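You operate a simulated robot arm through the tools that you are given. There is no shell and no other tool. Be economical: measure what you need, move in short steps, check, and stop when the job is done.

You run a simulated two-armed robot. Do the job below in one go: nothing can be reset, and whatever is moved stays where it is left.

JOB
On the top of the test desk, fold the white cloth in half, so that its two long edges meet.
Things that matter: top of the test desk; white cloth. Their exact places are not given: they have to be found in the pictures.

It is judged by the outcome, as a careful person would: the job done as asked, and still so three seconds after it is handed in. It fails if anything else is knocked over, pushed out of place, dropped, spilled or broken. Flat cloth is picked up by pressing the open fingertips on it (5 to 10 N) and closing them slowly along it; thin cloth reads only 2 to 8 mm in the jaws.

ROBOT AND FRAMES
Two 7-joint arms with two-finger parallel grippers on one trunk, on a base that drives. Base frame: it is fixed to the floor where the robot stands at the start and does not move with it; the origin is under the middle of the robot, x ahead of it, y to its left, z up; the surface under the hand at the start is at about z = 780. Readings come in mm, degrees, newtons and seconds.
The left shoulder is at the start at [60, 143, 901], the right one opposite. With the tool pointing down near the work surface each hand reaches from about 320 to 740 mm from the robot's upright axis, wherever it stands, measured 20 degrees to its own side. Places, roughly: top of the test desk [700, -1000, 800]. Payload 1.57 kg a hand.
Tool frame (each hand has its own): the origin (TCP) lies between the finger pads and is the grasp point; the fingertips stand 30 mm ahead of it; z points along the fingers, y is the line along which they close. The gripper opens to 110 mm. The fingers are 24 mm wide and 12 mm thick; the gripper's body (48 by 112 mm) begins 78 mm behind the TCP.
Orientation is that of the tool frame in the base frame, as a unit quaternion [w, x, y, z]. With the fingers straight down and closing along the base's y, the tool's x points along the base's -x, its y along +y and its z along -z.

CONTROLS
- The arms move only by the tool servo_tool. It takes "left_rows", "right_rows" or both (then of equal length, played together; a hand with none holds still); each is a list of rows, each an object of numbers (a shift or turn left out is 0, a gripper value left out holds the last): "gripper": the closure, from 0 (fully open) to 1 (shut); "tx", "ty", "tz": the shift along the tool's x, y, z in units of 300 mm (1.0 is 300 mm); "wx", "wy", "wz": the turn, a rotation vector about the tool's x, y, z in units of 90 degrees (1.0 is 90 degrees). In form: [{"gripper": .., "tx": .., "ty": .., "tz": .., "wx": .., "wy": .., "wz": ..}, ...]. A call has 1 to 8 rows; each row is the pose to reach, as a shift and turn from the pose commanded when the call began, along the tool's axes at that moment. A call with a number of a shift or a turn outside -1 to 1 is refused whole. Each row takes 0.2 s and may step no farther than 50 mm and 8.6 degrees from the row before; otherwise, or with a gripper value out of range, the whole call is refused. Where a pose cannot be reached the arm comes as near as it can. A force on the tool above 40 N (or 10 N above the force at the start of the call, whichever is more), or a blocked arm, ends the call early, and 0.2 s more pass. Each finger travels about 45 mm/s and halts on what it meets, pressing with about 40 N; the grip force reading is that of the motor and also rises with nothing between the fingers. The clock runs only during rows and for 0.2 s after the last one: add rows that repeat a pose to give the fingers time. The reply holds the time, the measured pose of the TCP, the force on the tool along the base axes, the opening and the grip force, in the units named above and with some noise, with the torque about the TCP (base axes, N m) and any sound that the robot's microphone picked up, and new pictures: "views" is both (left out), scene, wrist or none (wrist: the cameras of the hands that moved).
- Cameras (640 x 400 px; columns grow to the right, rows downward): "scene" is now at [32.5, -22.8, 1498.4]; the picture's right is [-0.33, -0.94, 0.00], its down [-0.81, 0.28, -0.52] and it looks along [0.49, -0.17, -0.86] (base axes); focal length 263 px, centre (320, 200). "left" rides on the left gripper at [70, -16, -141] in its tool frame; the picture's right is [0.23, 0.97, 0.00], its down [-0.86, 0.20, -0.48] and it looks along [-0.47, 0.11, 0.88] (tool axes); focal length 222 px, centre (320, 200). "right" rides on the right gripper at [70, 16, -141] in its tool frame; the picture's right is [-0.23, 0.97, 0.00], its down [-0.86, -0.20, -0.48] and it looks along [-0.47, -0.11, 0.88] (tool axes); focal length 222 px, centre (320, 200).
- slide_trunk(by): slides the trunk up (or, below 0, down) by that many mm; the arms and the scene camera ride with it, the base frame stays. It gives what a move gives, with no picture.
- base_move(legs): drives the robot by 1 to 6 legs, each [ahead, left, turn to the left] in mm, mm and degrees, along the robot's own axes; the way and the turn of a leg run together, so that a leg with both is an arc; at most 1500 mm and 180 degrees a leg. The arms and the cameras ride along, it lands a little off, and it stops where it bumps. It gives what a move gives, and a new picture of the scene camera.
- turn_head(pan, tilt): turns the head with the scene camera to pan (to the left, within 86 degrees either way) and tilt (down, from -29 to 69), counted from straight ahead of the robot. It gives what a move gives, and a new picture of the scene camera.
- measure_at(camera, pixels): for up to 12 pixels [column, row] of the newest picture of that camera ("zoom" is the newest enlarged one), the place [x, y, z] in the base frame of the surface seen there, good to about 3 mm. No time passes.
- inspect(camera, box): a new picture of the part [left, top, right, bottom] of that camera's present view, enlarged. No time passes.
- job_done(): hands the job in; it is judged then, once.

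Keep the steps short. Do not move on a guess: measure, check each grasp and each placing, and mend mistakes. In all there are 80 turns and 260 pictures (those below and enlarged ones count). Leave the grippers open and the arms clear of the work at the hand-in unless told otherwise, and finish with a single line.

The tools are called after "Request:" by a JSON object that holds its "api" and its "payload". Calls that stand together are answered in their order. servo_tool: Moves the arms, as the interface text tells. Its arguments: {"type":"object","properties":{"left_rows":{"type":"array","items":{"type":"object","properties":{"gripper":{"type":"number"},"tx":{"type":"number"},"ty":{"type":"number"},"tz":{"type":"number"},"wx":{"type":"number"},"wy":{"type":"number"},"wz":{"type":"number"}}}},"right_rows":{"type":"array","items":{"type":"object","properties":{"gripper":{"type":"number"},"tx":{"type":"number"},"ty":{"type":"number"},"tz":{"type":"number"},"wx":{"type":"number"},"wy":{"type":"number"},"wz":{"type":"number"}}}},"views":{"type":"string","enum":["both","scene","wrist","none"]}},"required":[]} The other tools are called the same way: slide_trunk (by) slides the trunk up or down; base_move (legs) drives the base; turn_head (pan, tilt) turns the head that bears the scene camera; measure_at (camera, pixels) gives the place of the surface under pixels of a picture; inspect (camera, box) takes an enlarged picture of a part of a camera's view; job_done () hands the job in.

At the start:

```text
time_s: 0.0
left_position: [460.1, -2.5, 1018.0]
left_tool_rot: [0.0, 0.0, 1.0, 0.0]
left_force: [0.0, 0.0, 0.5]
left_wrist_torque: [0.04, 0.01, 0.0]
left_opening: 110.1
left_grasp_force: 0.0
right_position: [453.5, -481.5, 998.8]
right_tool_rot: [-0.001, 0.0, 1.0, 0.0]
right_force: [-0.4, -0.4, 0.1]
right_wrist_torque: [0.0, 0.01, -0.04]
right_opening: 109.9
right_grasp_force: 0.1
trunk travel left (down, up): [-500.0, 90.0]
robot x, y, heading: [-2.8, -0.8, -0.1]
head pan, tilt: [-19.4, 58.9]
```

scene: 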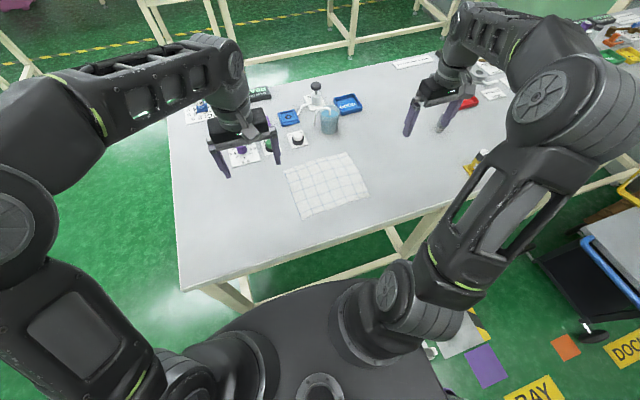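
right: 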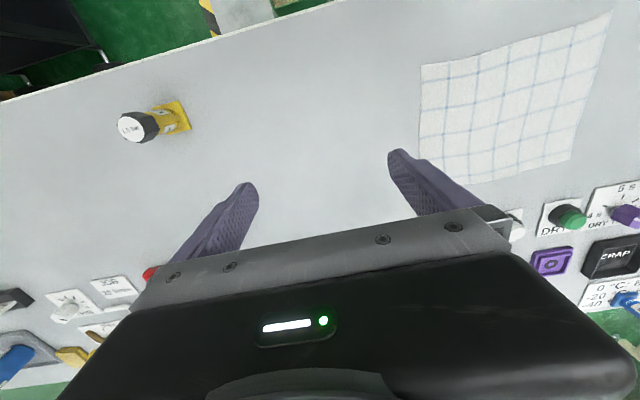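
left: 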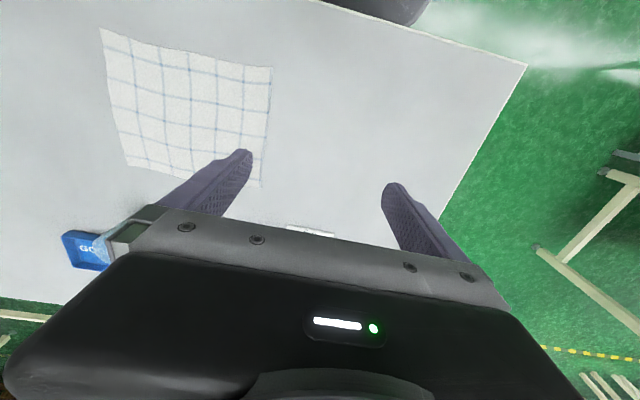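

I see a white grid cloth at scene about (327,185). I'll measure its corners and enlarge the view.

Request:
{"api": "inspect", "payload": {"camera": "scene", "box": [240, 80, 480, 230]}}

Request:
{"api": "measure_at", "payload": {"camera": "scene", "pixels": [[286, 170], [348, 154], [369, 196], [302, 218], [327, 185], [440, 150], [185, 280], [445, 200], [500, 130], [590, 150]]}}

Request:
{"api": "turn_head", "payload": {"pan": -60, "tilt": 40}}

```text
2.67 times, centred on (360, 155) of scene
```

zoom: 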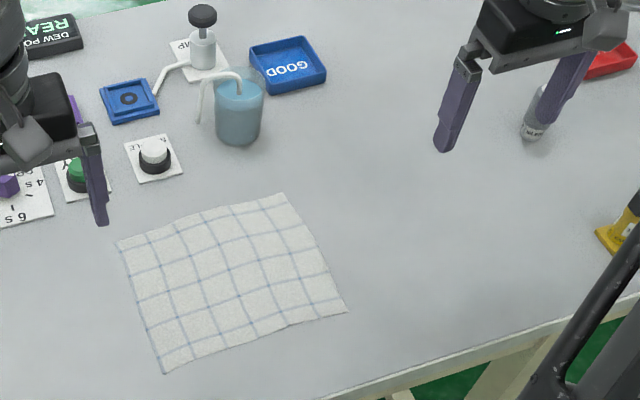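

```text
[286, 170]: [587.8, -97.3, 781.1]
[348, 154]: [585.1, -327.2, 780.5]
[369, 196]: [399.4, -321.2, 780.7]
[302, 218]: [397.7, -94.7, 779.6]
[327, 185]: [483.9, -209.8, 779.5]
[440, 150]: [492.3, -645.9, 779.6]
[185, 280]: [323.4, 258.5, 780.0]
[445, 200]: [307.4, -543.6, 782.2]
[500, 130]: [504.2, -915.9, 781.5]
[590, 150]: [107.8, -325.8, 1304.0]
```

```text
time_s: 1.1
left_position: [461.1, -2.6, 1016.9]
left_tool_rot: [-0.001, 0.0, 1.0, 0.001]
left_force: [-0.2, -0.2, 0.2]
left_wrist_torque: [0.0, -0.03, 0.01]
left_opening: 110.2
left_grasp_force: 0.0
right_position: [454.3, -481.1, 997.8]
right_tool_rot: [0.0, 0.0, 1.0, 0.001]
right_force: [-0.1, 0.5, 0.1]
right_wrist_torque: [-0.01, -0.01, 0.01]
right_opening: 110.2
right_grasp_force: 0.0
trunk travel left (down, up): [-500.0, 90.0]
robot x, y, heading: [-2.1, -1.5, -0.1]
head pan, tilt: [-60.0, 40.0]
```

scene: 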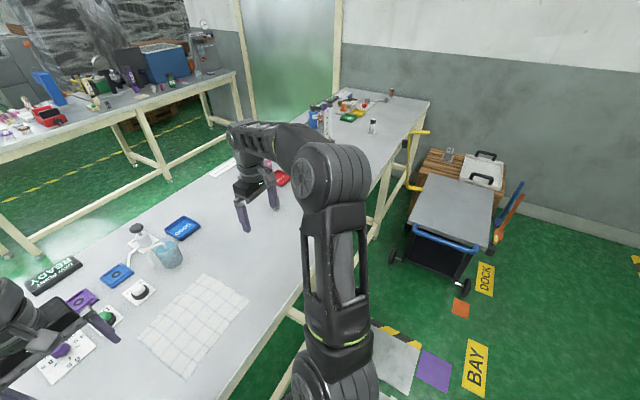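

The cloth's long edges run along y (x≈398 and 587, y from −96 to −325). I'll drive sideways to centre myself on it, then look down again.

Request:
{"api": "base_move", "payload": {"legs": [[0, -208, 0]]}}

Request:
{"api": "turn_head", "payload": {"pan": 0, "tilt": 60}}

Request:
{"api": "inspect", "payload": {"camera": "scene", "box": [220, 80, 420, 230]}}

```text
time_s: 2.3
left_position: [459.4, -100.5, 1016.5]
left_tool_rot: [0.0, 0.0, 1.0, -0.002]
left_force: [-0.4, 0.5, 0.0]
left_wrist_torque: [-0.09, 0.03, 0.0]
left_opening: 110.1
left_grasp_force: 0.1
right_position: [452.7, -579.4, 999.1]
right_tool_rot: [-0.001, 0.0, 1.0, 0.0]
right_force: [0.2, 0.3, 0.7]
right_wrist_torque: [-0.06, -0.03, 0.02]
right_opening: 109.9
right_grasp_force: 0.1
trunk travel left (down, up): [-500.0, 90.0]
robot x, y, heading: [-0.8, -98.5, 0.3]
head pan, tilt: [-60.0, 40.0]
stopped in leg 1: the robot was blocked; the commanded pose is now the measured one
```

scene: 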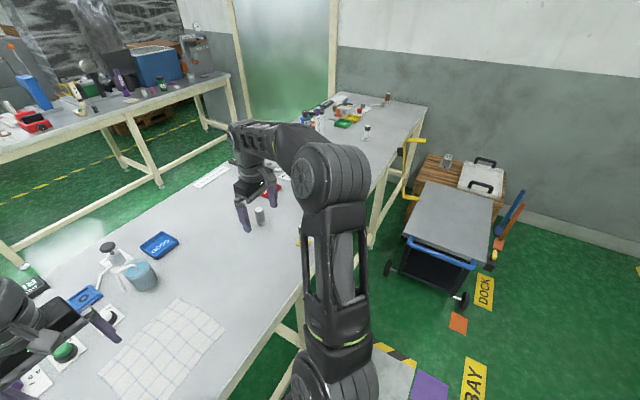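

```text
time_s: 3.6
left_position: [458.8, -104.1, 1016.9]
left_tool_rot: [0.0, -0.001, 1.0, -0.001]
left_force: [0.3, 0.8, 0.7]
left_wrist_torque: [0.04, 0.01, 0.01]
left_opening: 110.0
left_grasp_force: 0.1
right_position: [452.4, -583.3, 997.5]
right_tool_rot: [-0.001, 0.0, 1.0, -0.001]
right_force: [0.5, 0.3, -0.5]
right_wrist_torque: [0.02, 0.0, 0.0]
right_opening: 109.9
right_grasp_force: 0.1
trunk travel left (down, up): [-500.0, 90.0]
robot x, y, heading: [-0.4, -97.8, 0.2]
head pan, tilt: [0.0, 60.0]
```

scene: 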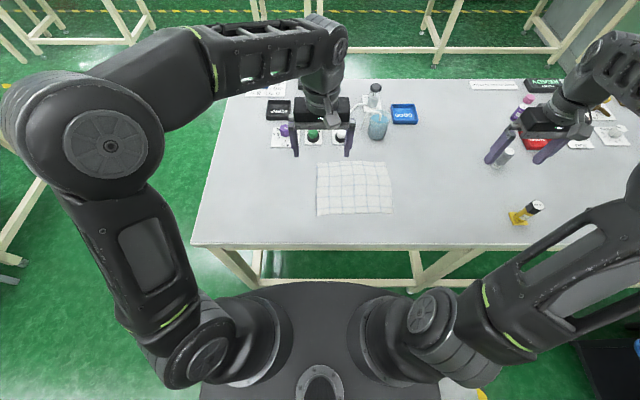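

```text
2.67 times, centred on (320, 155) of scene
```

zoom: 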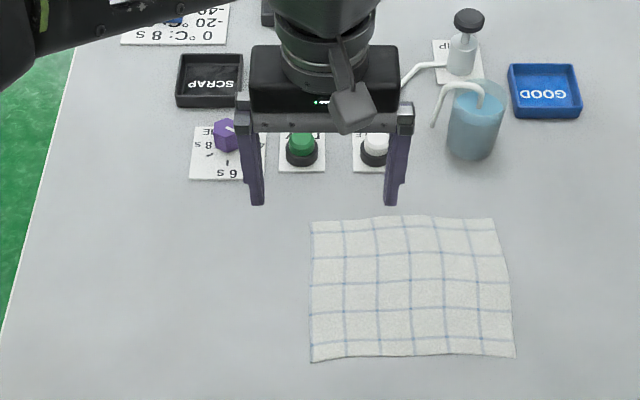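

The base stopped after about 98 mm, which is close enough. I'll measure the cloth corners and the nearby objects again.

Request:
{"api": "measure_at", "payload": {"camera": "zoom", "pixels": [[311, 221], [400, 217], [494, 219], [515, 356], [410, 353], [311, 360], [411, 280], [473, 155], [374, 165], [510, 290], [311, 290], [360, 170]]}}

Request:
{"api": "inspect", "payload": {"camera": "scene", "box": [290, 140, 420, 230]}}

```text
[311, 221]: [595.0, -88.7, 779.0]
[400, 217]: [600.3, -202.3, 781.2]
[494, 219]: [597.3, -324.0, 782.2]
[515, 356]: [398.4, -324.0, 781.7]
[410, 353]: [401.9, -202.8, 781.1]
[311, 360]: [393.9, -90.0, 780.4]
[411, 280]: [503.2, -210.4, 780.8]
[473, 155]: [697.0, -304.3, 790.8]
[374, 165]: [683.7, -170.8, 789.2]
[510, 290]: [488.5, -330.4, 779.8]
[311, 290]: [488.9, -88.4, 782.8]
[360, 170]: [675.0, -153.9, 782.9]
```

```text
4.44 times, centred on (355, 185) of scene
```

zoom: 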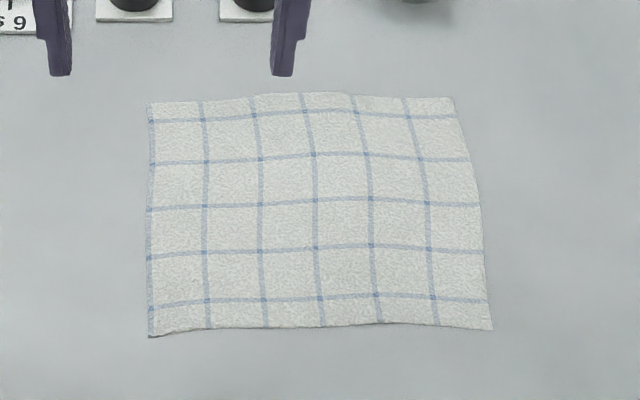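

The cloth measures x 396–597, y −89 to −325. The plan is to take the far long edge near its two corners and fold it onto the near edge. First I'll bring both hands above those corners, staying high.

Request:
{"api": "servo_tool", "payload": {"left_rows": [{"gripper": 0.67, "tx": -0.055, "ty": -0.006}, {"tx": -0.11, "ty": -0.012}, {"tx": -0.164, "ty": -0.019}, {"tx": -0.218, "ty": -0.025}, {"tx": -0.273, "ty": -0.031}, {"tx": -0.328, "ty": -0.037}, {"tx": -0.382, "ty": -0.044}, {"tx": -0.437, "ty": -0.05}], "right_rows": [{"gripper": 0.67, "tx": -0.057, "ty": 0.12}, {"tx": -0.115, "ty": 0.24}, {"tx": -0.172, "ty": 0.36}, {"tx": -0.23, "ty": 0.48}, {"tx": -0.287, "ty": 0.6}, {"tx": -0.344, "ty": 0.72}, {"tx": -0.402, "ty": 0.84}, {"tx": -0.459, "ty": 0.96}]}}

```text
time_s: 5.4
left_position: [565.7, -115.3, 1016.0]
left_tool_rot: [0.001, 0.0, 1.0, -0.001]
left_force: [0.1, 0.3, 0.2]
left_wrist_torque: [0.05, 0.02, 0.02]
left_opening: 36.3
left_grasp_force: 0.1
left hand out of reach, approached as far as the arm can: row 7, 8
right_position: [590.4, -294.5, 999.3]
right_tool_rot: [-0.001, 0.001, 1.0, -0.001]
right_force: [0.7, 0.0, 0.4]
right_wrist_torque: [0.02, 0.01, 0.01]
right_opening: 36.2
right_grasp_force: 0.1
trunk travel left (down, up): [-500.0, 90.0]
robot x, y, heading: [-1.7, -98.9, 0.2]
head pan, tilt: [0.0, 60.0]
```

scene: 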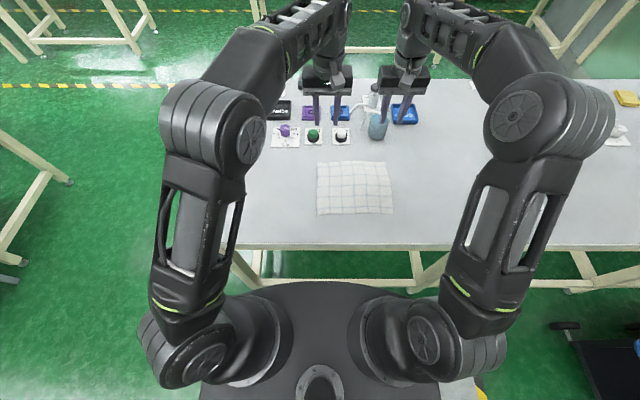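
right: 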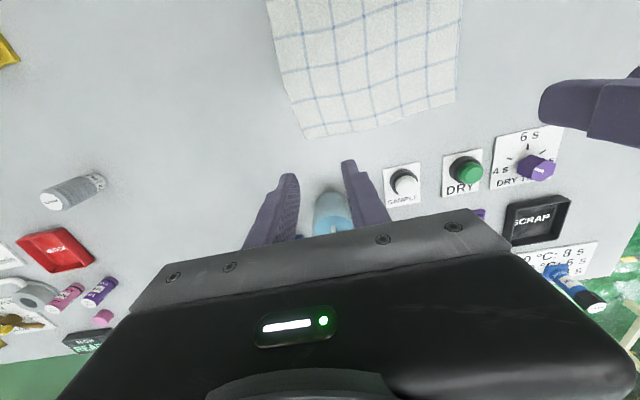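
left: 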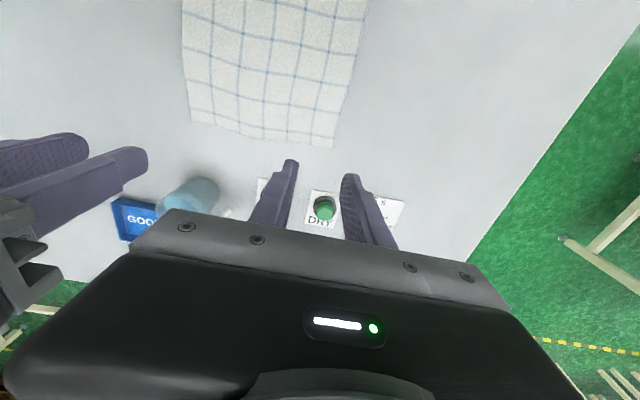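

The left hand stopped short at this height, so lowering should give it more reach. Both hands go down to z≈850.

Request:
{"api": "servo_tool", "payload": {"left_rows": [{"tz": 0.14}, {"tz": 0.28}, {"tz": 0.42}, {"tz": 0.553}], "right_rows": [{"tz": 0.125}, {"tz": 0.25}, {"tz": 0.375}, {"tz": 0.498}]}}

```text
time_s: 6.4
left_position: [565.2, -117.1, 847.6]
left_tool_rot: [0.0, 0.0, 1.0, -0.001]
left_force: [0.1, 0.0, 0.7]
left_wrist_torque: [-0.01, 0.01, 0.01]
left_opening: 36.3
left_grasp_force: 0.1
right_position: [590.0, -292.7, 847.1]
right_tool_rot: [0.0, 0.001, 1.0, 0.0]
right_force: [-0.5, -0.4, 0.6]
right_wrist_torque: [0.04, 0.0, 0.0]
right_opening: 36.4
right_grasp_force: 0.0
trunk travel left (down, up): [-500.0, 90.0]
robot x, y, heading: [0.8, -98.6, 0.1]
head pan, tilt: [0.0, 60.0]
```

scene: 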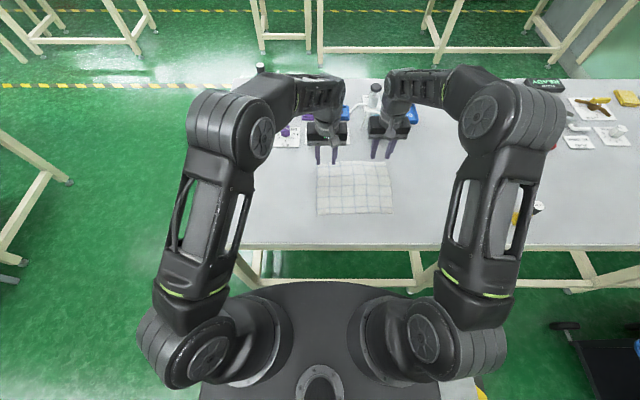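
right: 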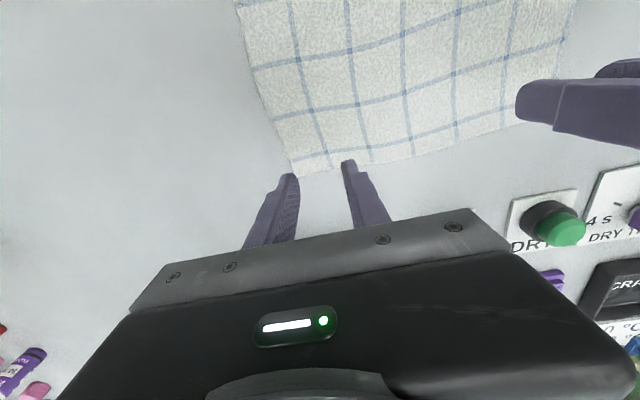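
left: 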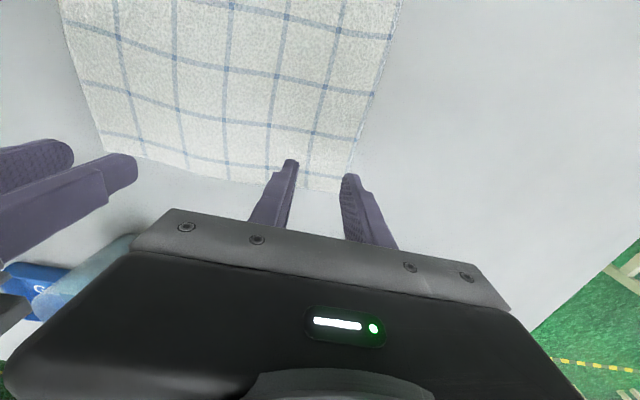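

Both are down at z≈847. Next I'll measure the far edge and corners in the wrist views.

Request:
{"api": "measure_at", "payload": {"camera": "right", "pixels": [[293, 174], [375, 163], [450, 145], [515, 124]]}}

Request:
{"api": "measure_at", "payload": {"camera": "left", "pixels": [[354, 185], [320, 188], [220, 178], [108, 151]]}}

```text
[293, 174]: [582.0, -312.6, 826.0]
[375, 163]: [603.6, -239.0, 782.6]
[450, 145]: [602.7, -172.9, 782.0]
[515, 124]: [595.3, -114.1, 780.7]
```

```text
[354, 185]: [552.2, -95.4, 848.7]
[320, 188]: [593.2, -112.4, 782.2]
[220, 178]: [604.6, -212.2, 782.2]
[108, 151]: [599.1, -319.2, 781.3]
```

The edge lies at x≈594 at the left, 603 in the middle and 598 at the right. I'll shift the left hand forward to x≈587 and lower both to just above contact.

Request:
{"api": "servo_tool", "payload": {"left_rows": [{"tx": -0.073}, {"tx": -0.073, "tz": 0.06}, {"tx": -0.073, "tz": 0.1}, {"tx": -0.073, "tz": 0.1}], "right_rows": [{"tx": 0.0}, {"tz": 0.06}, {"tz": 0.1}, {"tz": 0.1}], "views": "wrist"}}

```text
time_s: 7.4
left_position: [587.4, -116.0, 820.8]
left_tool_rot: [0.0, 0.0, 1.0, -0.001]
left_force: [-1.0, -0.7, 0.5]
left_wrist_torque: [-0.01, -0.01, -0.02]
left_opening: 36.2
left_grasp_force: 0.1
right_position: [591.2, -293.4, 819.3]
right_tool_rot: [-0.001, -0.001, 1.0, 0.0]
right_force: [-0.2, 0.7, -0.4]
right_wrist_torque: [0.01, 0.0, -0.01]
right_opening: 36.5
right_grasp_force: 0.2
trunk travel left (down, up): [-500.0, 90.0]
robot x, y, heading: [0.4, -96.2, 0.2]
head pan, tilt: [0.0, 60.0]
```

right: 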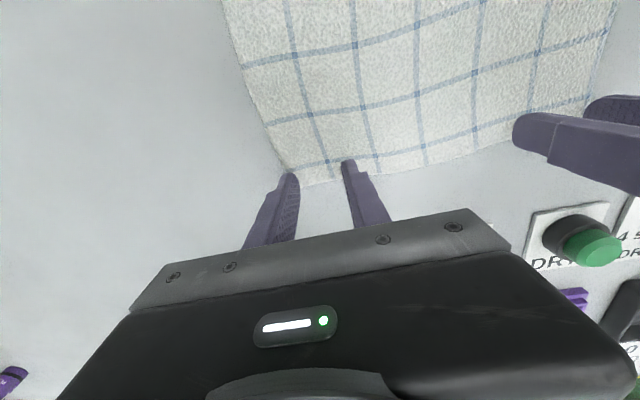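
left: 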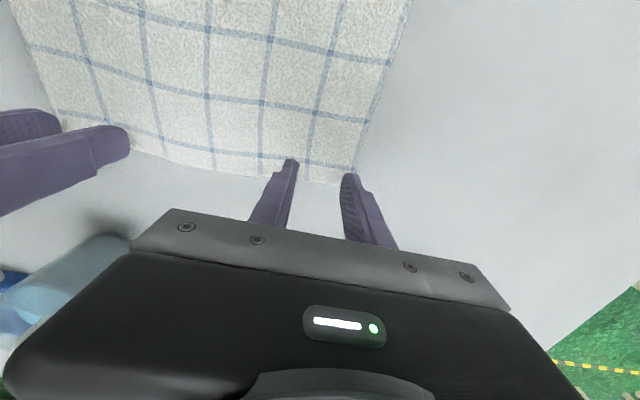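

The outer fingers sit close to the side edges. I'll shift both hands inward about 10 mm and back about 5 mm, then lower until they touch.

Request:
{"api": "servo_tool", "payload": {"left_rows": [{"tx": 0.017, "ty": -0.03}, {"tx": 0.017, "ty": -0.03, "tz": 0.02}, {"tx": 0.017, "ty": -0.03, "tz": 0.03}, {"tx": 0.017, "ty": -0.03, "tz": 0.03}], "right_rows": [{"tx": 0.015, "ty": 0.03}, {"tx": 0.015, "ty": 0.03, "tz": 0.02}, {"tx": 0.015, "ty": 0.03, "tz": 0.025}, {"tx": 0.015, "ty": 0.03, "tz": 0.025}], "views": "none"}}

```text
time_s: 8.4
left_position: [579.6, -123.5, 810.3]
left_tool_rot: [0.0, 0.001, 1.0, -0.001]
left_force: [0.4, 0.0, 1.1]
left_wrist_torque: [0.0, 0.03, 0.01]
left_opening: 36.5
left_grasp_force: 0.0
right_position: [585.4, -284.6, 810.3]
right_tool_rot: [0.0, 0.001, 1.0, -0.001]
right_force: [0.6, -0.9, 6.1]
right_wrist_torque: [-0.01, -0.03, -0.01]
right_opening: 36.2
right_grasp_force: 0.0
trunk travel left (down, up): [-500.0, 90.0]
robot x, y, heading: [-2.4, -100.5, 0.1]
head pan, tilt: [0.0, 60.0]
```

The right hand is pressing at 6 N and the left at about 1 N. I'll lower the left 1–2 mm more.

Request:
{"api": "servo_tool", "payload": {"left_rows": [{"tz": 0.003}, {"tz": 0.005}, {"tz": 0.005}], "right_rows": [{"tz": 0.0}, {"tz": 0.0}, {"tz": 0.001}]}}

```text
time_s: 9.2
left_position: [580.5, -125.1, 810.6]
left_tool_rot: [0.001, 0.0, 1.0, -0.001]
left_force: [-2.2, -0.3, 10.0]
left_wrist_torque: [0.19, 0.07, 0.02]
left_opening: 36.5
left_grasp_force: 0.0
right_position: [585.4, -284.3, 812.5]
right_tool_rot: [0.0, 0.0, 1.0, 0.0]
right_force: [1.2, 0.1, 5.0]
right_wrist_torque: [0.02, -0.04, -0.01]
right_opening: 36.2
right_grasp_force: 0.1
trunk travel left (down, up): [-500.0, 90.0]
robot x, y, heading: [-2.8, -101.7, 0.0]
head pan, tilt: [0.0, 60.0]
```

scene: 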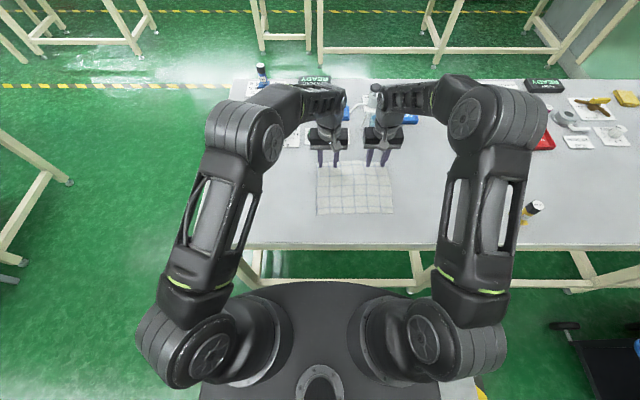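
right: 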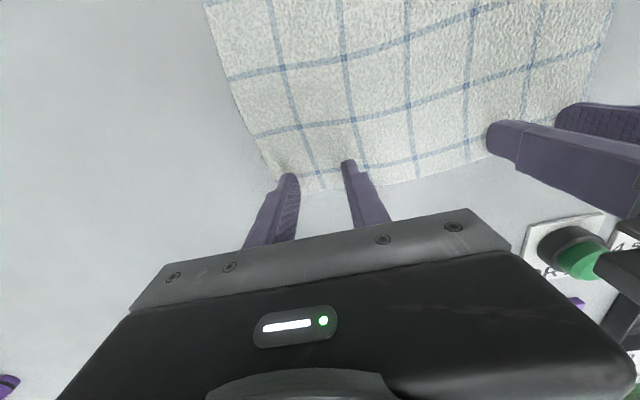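
left: 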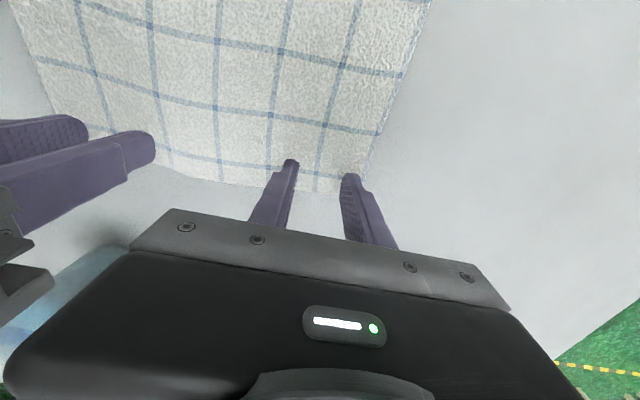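

The press is 10 N left and 5 N right, and the fingertips straddle cloth just inside the edge. Next I'll close both slowly.

Request:
{"api": "servo_tool", "payload": {"left_rows": [{"gripper": 0.72}, {"gripper": 0.77}, {"gripper": 0.82}, {"gripper": 0.87}, {"gripper": 0.92}, {"gripper": 0.96}, {"gripper": 1.0}, {"gripper": 1.0}], "right_rows": [{"gripper": 0.72}, {"gripper": 0.77}, {"gripper": 0.82}, {"gripper": 0.87}, {"gripper": 0.92}, {"gripper": 0.96}, {"gripper": 1.0}, {"gripper": 1.0}], "views": "wrist"}}

```text
time_s: 11.0
left_position: [581.1, -124.5, 811.7]
left_tool_rot: [0.001, 0.0, 1.0, -0.001]
left_force: [-0.1, 2.5, 17.0]
left_wrist_torque: [0.11, 0.02, -0.05]
left_opening: 0.3
left_grasp_force: 20.6
right_position: [584.9, -285.1, 810.8]
right_tool_rot: [0.0, 0.001, 1.0, 0.0]
right_force: [-0.1, -0.8, 2.8]
right_wrist_torque: [-0.03, -0.01, 0.01]
right_opening: 0.0
right_grasp_force: 22.2
trunk travel left (down, up): [-500.0, 90.0]
robot x, y, heading: [-0.7, -102.2, 0.4]
head pan, tilt: [0.0, 60.0]
```

right: 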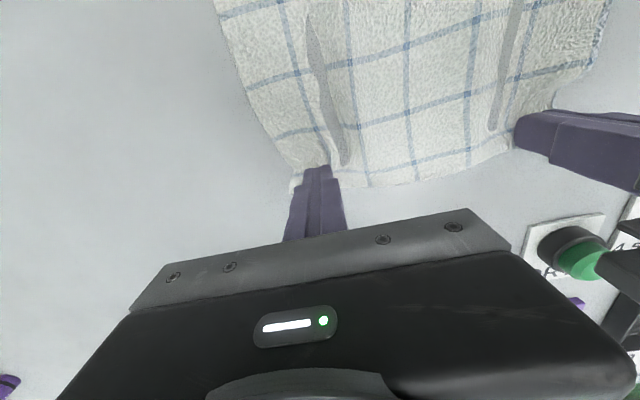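
left: 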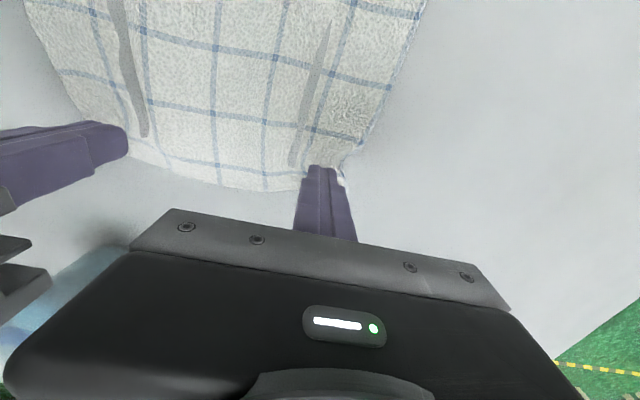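

Ridges formed, but the openings read 0, so the grasps probably slipped. I'll lift 20 mm to check.

Request:
{"api": "servo_tool", "payload": {"left_rows": [{"tz": -0.035}, {"tz": -0.07}, {"tz": -0.07}], "right_rows": [{"tz": -0.035}, {"tz": -0.07}, {"tz": -0.07}], "views": "wrist"}}

```text
time_s: 11.8
left_position: [580.0, -123.1, 831.7]
left_tool_rot: [-0.001, 0.0, 1.0, 0.0]
left_force: [-0.1, -0.6, -0.1]
left_wrist_torque: [0.01, 0.0, -0.02]
left_opening: 0.0
left_grasp_force: 21.7
right_position: [584.6, -285.0, 830.5]
right_tool_rot: [0.0, 0.0, 1.0, 0.0]
right_force: [-0.5, -0.4, 0.5]
right_wrist_torque: [0.0, 0.01, 0.0]
right_opening: 0.0
right_grasp_force: 21.4
trunk travel left (down, up): [-500.0, 90.0]
robot x, y, heading: [1.7, -101.1, 0.2]
head pan, tilt: [0.0, 60.0]
```

right: 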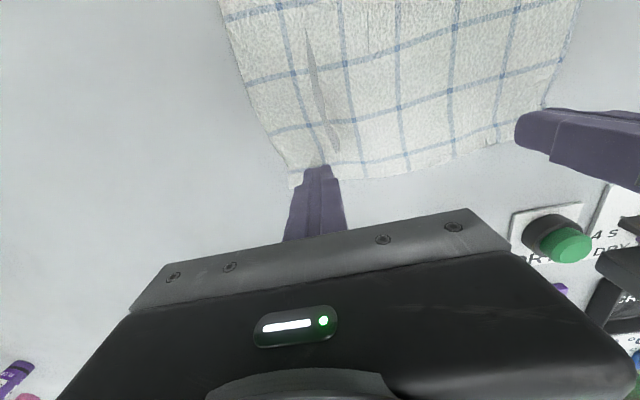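
left: 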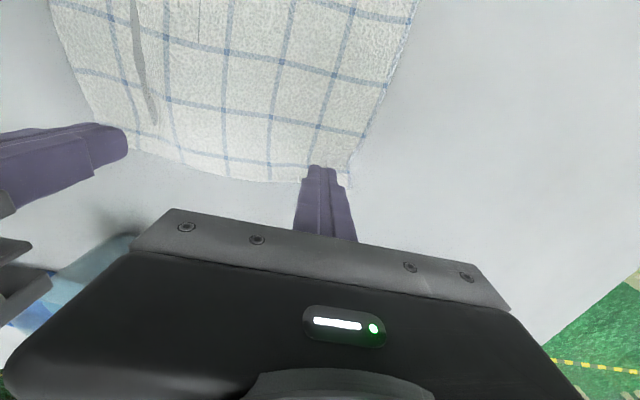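

The cloth wasn't caught. I'll retry with a wider opening (50 mm), slightly further inside, and pressing at about 8–10 N on both hands.

Request:
{"api": "servo_tool", "payload": {"left_rows": [{"gripper": 0.55, "tx": 0.01, "ty": -0.013}, {"tx": 0.01, "ty": -0.013}, {"tx": 0.01, "ty": -0.013, "tz": 0.03}, {"tx": 0.01, "ty": -0.013, "tz": 0.06}, {"tx": 0.01, "ty": -0.013, "tz": 0.07}, {"tx": 0.01, "ty": -0.013, "tz": 0.07}], "right_rows": [{"gripper": 0.55, "tx": 0.01, "ty": 0.01}, {"tx": 0.01, "ty": 0.01}, {"tx": 0.01, "ty": 0.01, "tz": 0.03}, {"tx": 0.01, "ty": 0.01, "tz": 0.06}, {"tx": 0.01, "ty": 0.01, "tz": 0.07}, {"tx": 0.01, "ty": 0.01, "tz": 0.07}], "views": "wrist"}}

```text
time_s: 13.2
left_position: [577.9, -128.9, 811.3]
left_tool_rot: [0.002, 0.0, 1.0, -0.001]
left_force: [-0.8, 1.1, 14.2]
left_wrist_torque: [0.36, 0.03, 0.04]
left_opening: 49.4
left_grasp_force: 0.0
right_position: [582.5, -282.2, 811.6]
right_tool_rot: [0.0, 0.0, 1.0, 0.0]
right_force: [1.2, 0.8, 3.5]
right_wrist_torque: [0.03, -0.03, 0.0]
right_opening: 49.4
right_grasp_force: 0.0
trunk travel left (down, up): [-500.0, 90.0]
robot x, y, heading: [-0.7, -105.1, 0.2]
head pan, tilt: [0.0, 60.0]
```

right: 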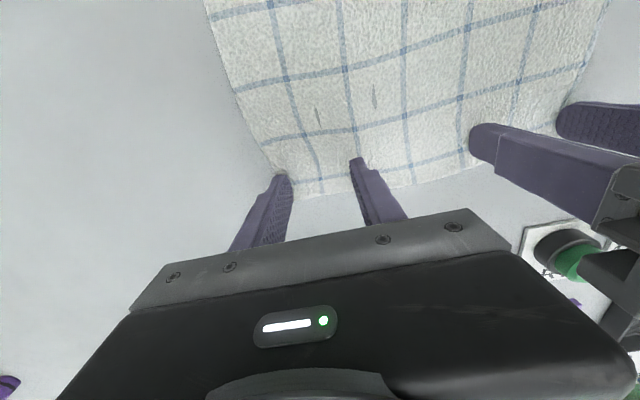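
left: 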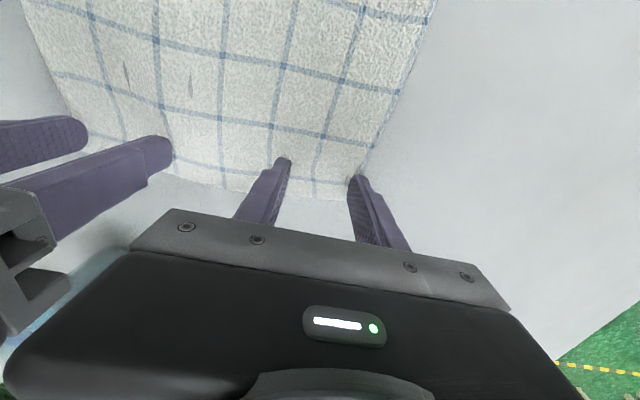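

The left is at 14 N and the right at 3.5 N. I'll balance them by under 1 mm and then close slowly.

Request:
{"api": "servo_tool", "payload": {"left_rows": [{"tz": -0.002, "gripper": 0.55}, {"tz": -0.002, "gripper": 0.62}, {"tz": -0.002, "gripper": 0.69}, {"tz": -0.002, "gripper": 0.76}, {"tz": -0.002, "gripper": 0.83}, {"tz": -0.002, "gripper": 0.88}, {"tz": -0.002, "gripper": 0.92}, {"tz": -0.002, "gripper": 0.94}], "right_rows": [{"tz": 0.003, "gripper": 0.55}, {"tz": 0.003, "gripper": 0.62}, {"tz": 0.003, "gripper": 0.69}, {"tz": 0.003, "gripper": 0.76}, {"tz": 0.003, "gripper": 0.83}, {"tz": 0.003, "gripper": 0.88}, {"tz": 0.003, "gripper": 0.92}, {"tz": 0.003, "gripper": 0.94}], "views": "wrist"}}

```text
time_s: 15.0
left_position: [575.9, -128.8, 812.3]
left_tool_rot: [0.001, 0.001, 1.0, 0.001]
left_force: [-0.6, -1.9, 16.7]
left_wrist_torque: [-0.27, 0.08, 0.02]
left_opening: 8.0
left_grasp_force: 1.5
right_position: [582.5, -285.9, 810.1]
right_tool_rot: [0.001, 0.002, 1.0, -0.002]
right_force: [-0.2, -0.9, 22.0]
right_wrist_torque: [0.08, -0.06, -0.04]
right_opening: 5.6
right_grasp_force: 0.0
trunk travel left (down, up): [-500.0, 90.0]
robot x, y, heading: [-0.7, -100.1, 0.1]
head pan, tilt: [0.0, 60.0]
```

right: 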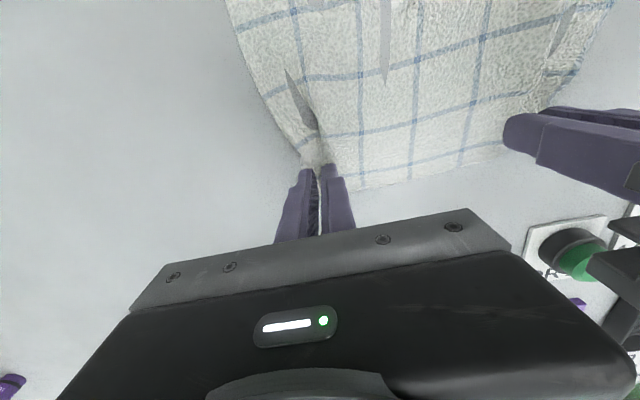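
left: 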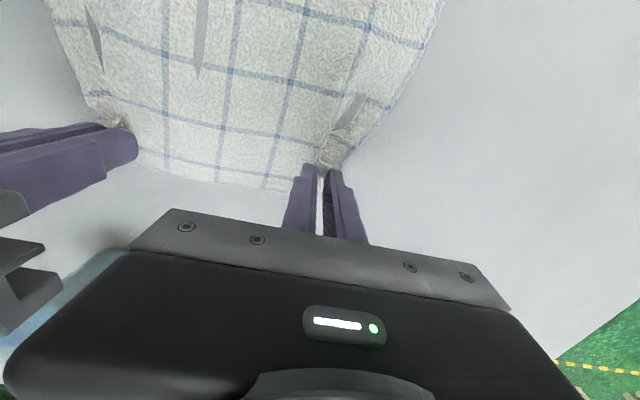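

Cloth is now bunching up between the fingers. I'll close fully.

Request:
{"api": "servo_tool", "payload": {"left_rows": [{"gripper": 0.97}, {"gripper": 1.0}, {"gripper": 1.0}], "right_rows": [{"gripper": 0.97}, {"gripper": 1.0}, {"gripper": 1.0}], "views": "none"}}

```text
time_s: 15.8
left_position: [576.3, -128.5, 811.5]
left_tool_rot: [0.001, 0.001, 1.0, -0.001]
left_force: [-0.1, -9.1, 14.5]
left_wrist_torque: [-0.31, 0.02, 0.0]
left_opening: 0.0
left_grasp_force: 21.7
right_position: [580.7, -282.0, 812.1]
right_tool_rot: [0.001, 0.0, 1.0, 0.0]
right_force: [0.9, 3.5, 26.1]
right_wrist_torque: [0.17, -0.15, 0.04]
right_opening: 0.1
right_grasp_force: 21.2
trunk travel left (down, up): [-500.0, 90.0]
robot x, y, heading: [-0.9, -100.2, 0.2]
head pan, tilt: [0.0, 60.0]
```

Request:
{"api": "servo_tool", "payload": {"left_rows": [{"tz": -0.035}, {"tz": -0.07}, {"tz": -0.07}], "right_rows": [{"tz": -0.035}, {"tz": -0.07}, {"tz": -0.07}], "views": "wrist"}}

```text
time_s: 16.6
left_position: [579.1, -127.9, 830.8]
left_tool_rot: [-0.002, 0.0, 1.0, -0.001]
left_force: [0.2, 0.2, -0.1]
left_wrist_torque: [0.01, -0.01, -0.01]
left_opening: 0.1
left_grasp_force: 21.0
right_position: [582.7, -282.3, 829.9]
right_tool_rot: [-0.002, 0.0, 1.0, -0.001]
right_force: [0.2, -0.5, -0.8]
right_wrist_torque: [-0.01, -0.01, 0.0]
right_opening: 0.1
right_grasp_force: 21.5
trunk travel left (down, up): [-500.0, 90.0]
robot x, y, heading: [-1.4, -102.9, 0.1]
head pan, tilt: [0.0, 60.0]
```

right: 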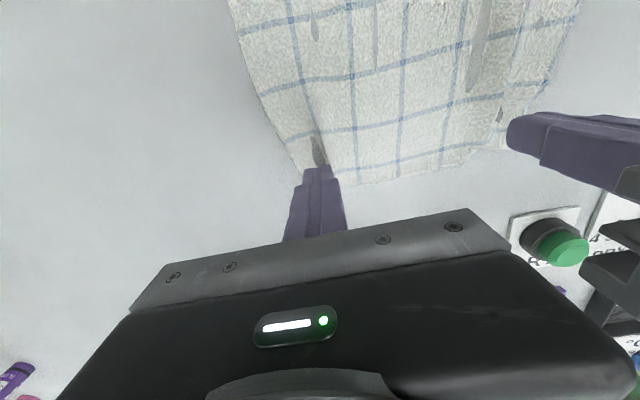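
left: 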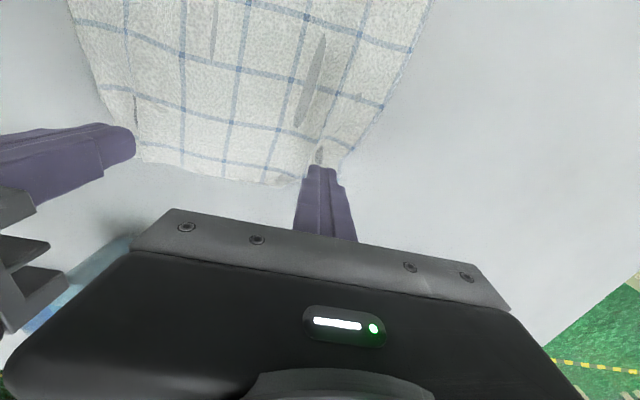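

Both slipped again: the ridge pops out at the free edge. I'll turn both hands 90° so the fingers close across the edge. One finger will sit just beyond the edge and one inside it. First I'll lift and turn.

Request:
{"api": "servo_tool", "payload": {"left_rows": [{"tz": -0.1, "gripper": 0.6}, {"tz": -0.15, "wz": 0.09}, {"tz": -0.15, "wz": 0.18}, {"tz": -0.15, "wz": 0.27}, {"tz": -0.15, "wz": 0.36}, {"tz": -0.15, "wz": 0.45}, {"tz": -0.15, "wz": 0.5}], "right_rows": [{"tz": -0.1, "gripper": 0.6}, {"tz": -0.15, "wz": -0.09}, {"tz": -0.15, "wz": -0.18}, {"tz": -0.15, "wz": -0.27}, {"tz": -0.15, "wz": -0.36}, {"tz": -0.15, "wz": -0.45}, {"tz": -0.15, "wz": -0.5}], "views": "none"}}

Request:
{"api": "servo_tool", "payload": {"left_rows": [{"wz": 0.09}, {"wz": 0.18}, {"wz": 0.27}, {"wz": 0.36}, {"wz": 0.45}, {"wz": 0.5}], "right_rows": [{"wz": -0.09}, {"wz": -0.18}, {"wz": -0.27}, {"wz": -0.36}, {"wz": -0.45}, {"wz": -0.5}]}}

```text
time_s: 18.2
left_position: [578.6, -129.0, 876.1]
left_tool_rot: [0.0, 0.383, 0.924, -0.001]
left_force: [-0.1, -0.6, 0.2]
left_wrist_torque: [-0.01, 0.02, -0.02]
left_opening: 43.7
left_grasp_force: 0.0
right_position: [582.9, -282.8, 876.0]
right_tool_rot: [-0.001, -0.384, 0.923, 0.001]
right_force: [-0.3, 0.0, -0.2]
right_wrist_torque: [0.04, 0.01, -0.02]
right_opening: 44.4
right_grasp_force: 0.0
trunk travel left (down, up): [-500.0, 90.0]
robot x, y, heading: [-3.2, -101.8, 0.0]
head pan, tilt: [0.0, 60.0]
```

```text
time_s: 19.6
left_position: [577.0, -128.9, 876.0]
left_tool_rot: [0.001, 0.709, 0.706, -0.001]
left_force: [-0.4, 0.3, -0.1]
left_wrist_torque: [-0.04, 0.02, -0.01]
left_opening: 43.9
left_grasp_force: 0.2
right_position: [583.8, -282.3, 874.9]
right_tool_rot: [0.001, 0.707, -0.707, -0.001]
right_force: [1.1, -0.5, -1.6]
right_wrist_torque: [-0.04, -0.01, 0.02]
right_opening: 44.1
right_grasp_force: 0.0
trunk travel left (down, up): [-500.0, 90.0]
robot x, y, heading: [-1.8, -102.5, 0.1]
head pan, tilt: [0.0, 60.0]
```

scene: 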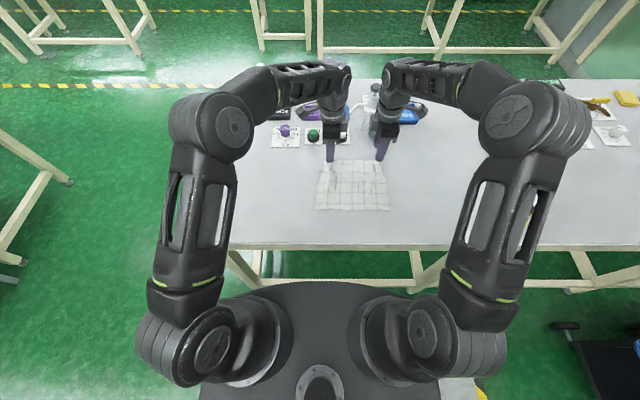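
right: 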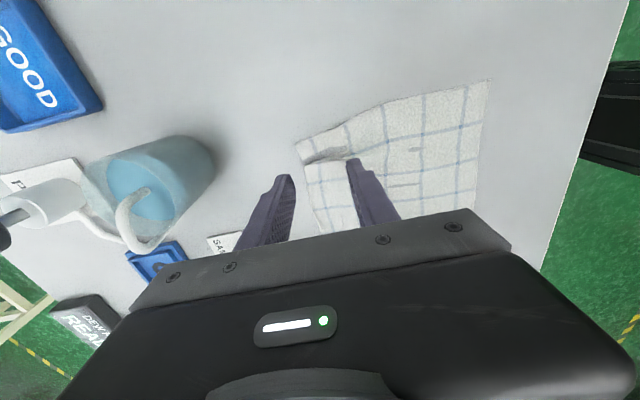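
left: 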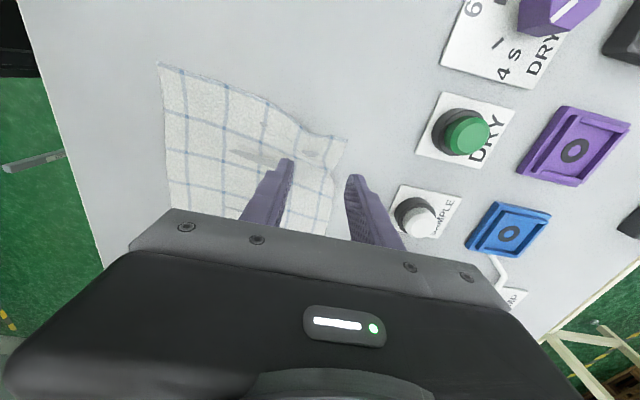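

Both hands turned fine, and the far edge is now slightly wrinkled. I'll measure it.

Request:
{"api": "inspect", "payload": {"camera": "scene", "box": [290, 140, 420, 220]}}

Request:
{"api": "measure_at", "payload": {"camera": "left", "pixels": [[346, 139], [335, 165], [328, 205], [300, 135], [159, 64], [240, 90]]}}

Request:
{"api": "measure_at", "payload": {"camera": "right", "pixels": [[297, 144], [308, 180], [318, 215], [345, 120], [489, 81], [470, 200]]}}

```text
4.92 times, centred on (355, 180) of scene
```

zoom: 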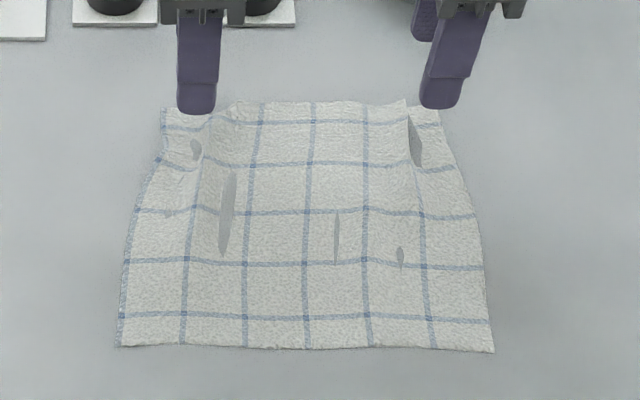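

```text
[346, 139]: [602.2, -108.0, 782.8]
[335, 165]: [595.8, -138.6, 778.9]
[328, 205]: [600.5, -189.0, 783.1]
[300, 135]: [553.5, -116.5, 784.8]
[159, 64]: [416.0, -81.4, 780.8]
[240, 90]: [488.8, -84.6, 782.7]
```

```text
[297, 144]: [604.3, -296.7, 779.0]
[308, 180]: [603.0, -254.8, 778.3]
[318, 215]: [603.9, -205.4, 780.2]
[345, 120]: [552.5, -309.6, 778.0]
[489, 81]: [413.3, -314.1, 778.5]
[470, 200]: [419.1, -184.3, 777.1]
```

The edge is at x≈602, with corners at y −108 and −297. I'll place the fingers astride the edge (centre x≈588) at y −122 and −284, then lower to touch.

Request:
{"api": "servo_tool", "payload": {"left_rows": [{"tx": 0.023, "ty": 0.037}, {"tx": 0.023, "ty": 0.037, "tz": 0.1}, {"tx": 0.023, "ty": 0.037, "tz": 0.18}, {"tx": 0.023, "ty": 0.037, "tz": 0.212}, {"tx": 0.023, "ty": 0.037, "tz": 0.215}, {"tx": 0.023, "ty": 0.037, "tz": 0.217}], "right_rows": [{"tx": 0.007, "ty": -0.013}, {"tx": 0.007, "ty": -0.013, "tz": 0.1}, {"tx": 0.007, "ty": -0.013, "tz": 0.18}, {"tx": 0.007, "ty": -0.013, "tz": 0.212}, {"tx": 0.007, "ty": -0.013, "tz": 0.215}, {"tx": 0.007, "ty": -0.013, "tz": 0.217}], "views": "wrist"}}

```text
time_s: 21.0
left_position: [589.5, -121.0, 809.8]
left_tool_rot: [0.0, 0.706, 0.708, -0.001]
left_force: [0.0, -1.0, 1.5]
left_wrist_torque: [-0.03, 0.04, 0.04]
left_opening: 43.9
left_grasp_force: 0.1
right_position: [587.9, -284.1, 812.4]
right_tool_rot: [-0.001, -0.707, 0.707, 0.001]
right_force: [0.0, 0.2, 0.0]
right_wrist_torque: [-0.01, 0.02, 0.01]
right_opening: 43.9
right_grasp_force: 0.2
trunk travel left (down, up): [-500.0, 90.0]
robot x, y, heading: [-3.2, -98.2, 0.2]
head pan, tilt: [0.0, 60.0]
```

right: 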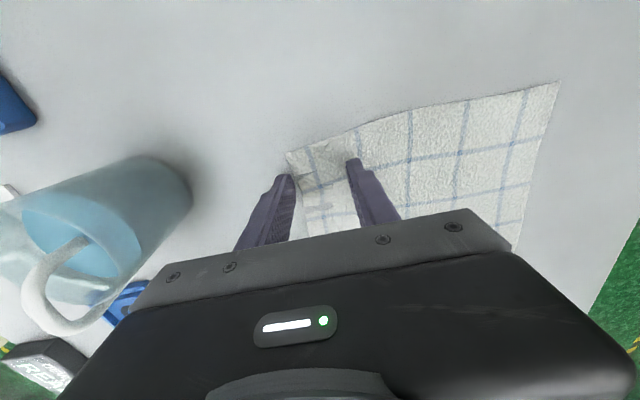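
left: 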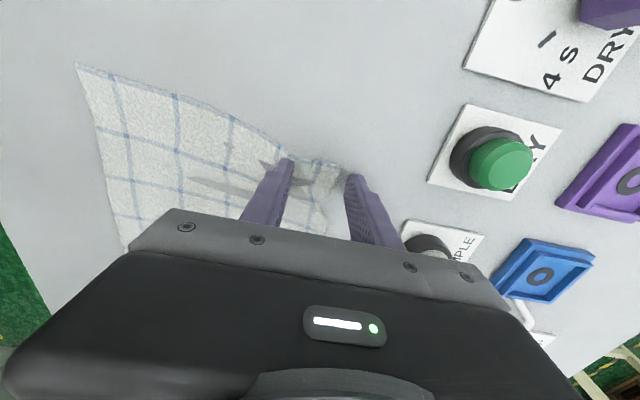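

The fingers straddle the edge well. I'll press a little more.

Request:
{"api": "servo_tool", "payload": {"left_rows": [{"tz": 0.002}, {"tz": 0.003}, {"tz": 0.003}], "right_rows": [{"tz": 0.003}, {"tz": 0.005}, {"tz": 0.005}], "views": "none"}}

```text
time_s: 21.8
left_position: [588.1, -122.7, 811.7]
left_tool_rot: [0.001, 0.707, 0.707, 0.0]
left_force: [0.4, 0.7, 6.2]
left_wrist_torque: [0.04, 0.16, -0.04]
left_opening: 43.1
left_grasp_force: 0.0
right_position: [586.3, -284.2, 810.8]
right_tool_rot: [0.001, -0.707, 0.707, 0.0]
right_force: [0.6, 0.0, 13.8]
right_wrist_torque: [-0.06, 0.39, 0.04]
right_opening: 43.5
right_grasp_force: 0.1
trunk travel left (down, up): [-500.0, 90.0]
robot x, y, heading: [2.7, -97.3, 0.2]
head pan, tilt: [0.0, 60.0]
```

The left is at 6 N and the right at 14 N. I'll ease the right slightly and close slowly, part way.

Request:
{"api": "servo_tool", "payload": {"left_rows": [{"gripper": 0.62}, {"gripper": 0.65}, {"gripper": 0.68}, {"gripper": 0.71}, {"gripper": 0.74}, {"gripper": 0.77}, {"gripper": 0.8}, {"gripper": 0.82}], "right_rows": [{"tz": -0.0015, "gripper": 0.62}, {"tz": -0.0015, "gripper": 0.65}, {"tz": -0.0015, "gripper": 0.68}, {"tz": -0.0015, "gripper": 0.71}, {"tz": -0.0015, "gripper": 0.74}, {"tz": -0.0015, "gripper": 0.77}, {"tz": -0.0015, "gripper": 0.8}, {"tz": -0.0015, "gripper": 0.82}], "views": "wrist"}}

```text
time_s: 23.6
left_position: [587.9, -120.9, 810.9]
left_tool_rot: [0.002, 0.708, 0.707, 0.0]
left_force: [1.0, 0.2, 2.3]
left_wrist_torque: [0.0, 0.06, 0.02]
left_opening: 19.6
left_grasp_force: 0.0
right_position: [585.4, -283.0, 810.3]
right_tool_rot: [0.001, -0.707, 0.707, 0.0]
right_force: [-1.0, 0.4, 21.0]
right_wrist_torque: [-0.07, 0.42, 0.03]
right_opening: 20.5
right_grasp_force: 0.8
trunk travel left (down, up): [-500.0, 90.0]
robot x, y, heading: [-1.3, -98.2, 0.3]
head pan, tilt: [0.0, 60.0]
```

right: 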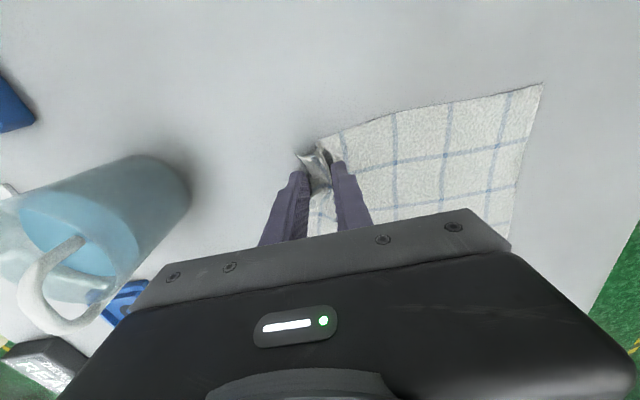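
left: 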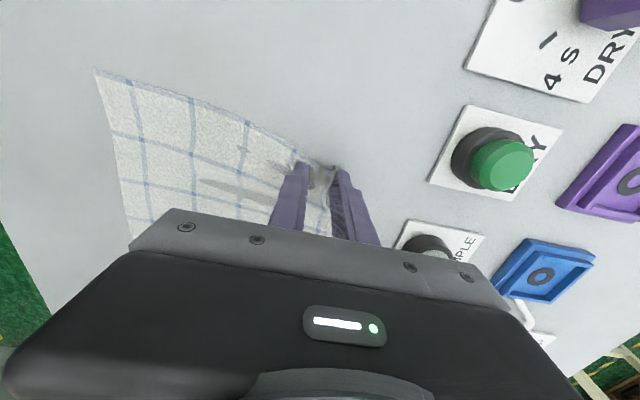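

The right shows a clear ridge rising between the fingers, and the left is light at 2 N. I'll press the left 1 mm more, ease the right, and keep closing slowly.

Request:
{"api": "servo_tool", "payload": {"left_rows": [{"tz": 0.004, "gripper": 0.82}, {"tz": 0.004, "gripper": 0.84}, {"tz": 0.004, "gripper": 0.86}, {"tz": 0.004, "gripper": 0.88}, {"tz": 0.004, "gripper": 0.9}, {"tz": 0.004, "gripper": 0.91}], "right_rows": [{"tz": -0.003, "gripper": 0.82}, {"tz": -0.003, "gripper": 0.84}, {"tz": -0.003, "gripper": 0.86}, {"tz": -0.003, "gripper": 0.88}, {"tz": -0.003, "gripper": 0.9}, {"tz": -0.003, "gripper": 0.91}], "views": "wrist"}}

Request:
{"api": "inspect", "payload": {"camera": "right", "box": [260, 120, 380, 220]}}

Request:
{"api": "inspect", "payload": {"camera": "left", "box": [260, 120, 380, 220]}}

```text
time_s: 25.0
left_position: [588.1, -120.6, 812.2]
left_tool_rot: [0.001, 0.707, 0.707, 0.001]
left_force: [-1.1, 0.6, 24.2]
left_wrist_torque: [0.09, 0.4, 0.01]
left_opening: 12.0
left_grasp_force: 1.5
right_position: [583.6, -284.9, 810.9]
right_tool_rot: [0.001, 0.707, -0.707, 0.0]
right_force: [1.0, -0.2, 2.0]
right_wrist_torque: [-0.03, 0.01, -0.04]
right_opening: 11.6
right_grasp_force: 0.8
trunk travel left (down, up): [-500.0, 90.0]
robot x, y, heading: [-1.9, -100.3, 0.2]
head pan, tilt: [0.0, 60.0]
```

right: 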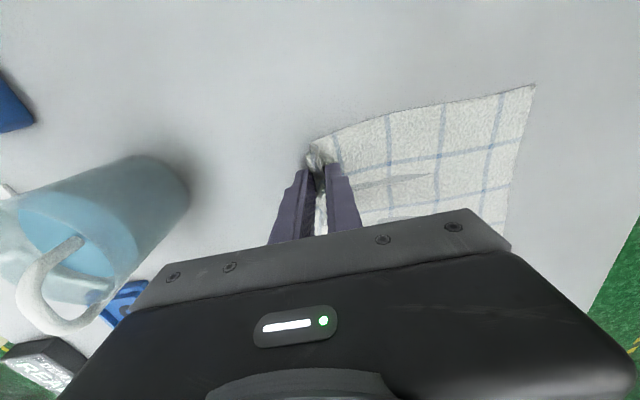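
left: 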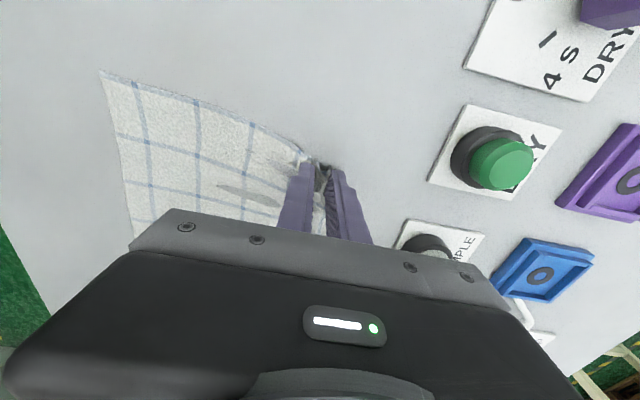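

```text
4.00 times, centred on (320, 170) of right
```

zoom: 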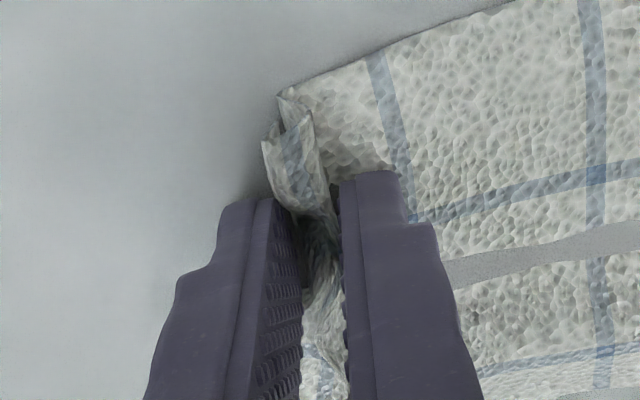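

```text
4.00 times, centred on (320, 170) of left
```

zoom: 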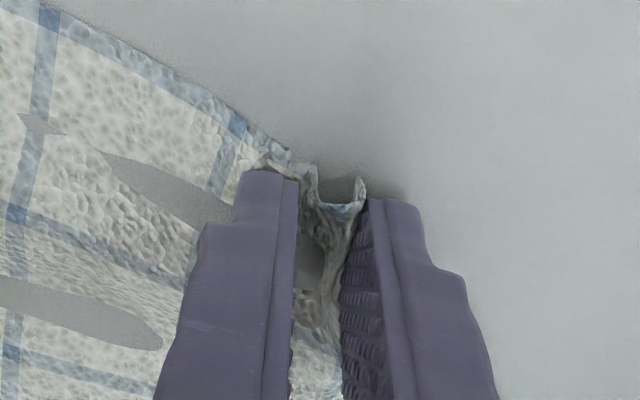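

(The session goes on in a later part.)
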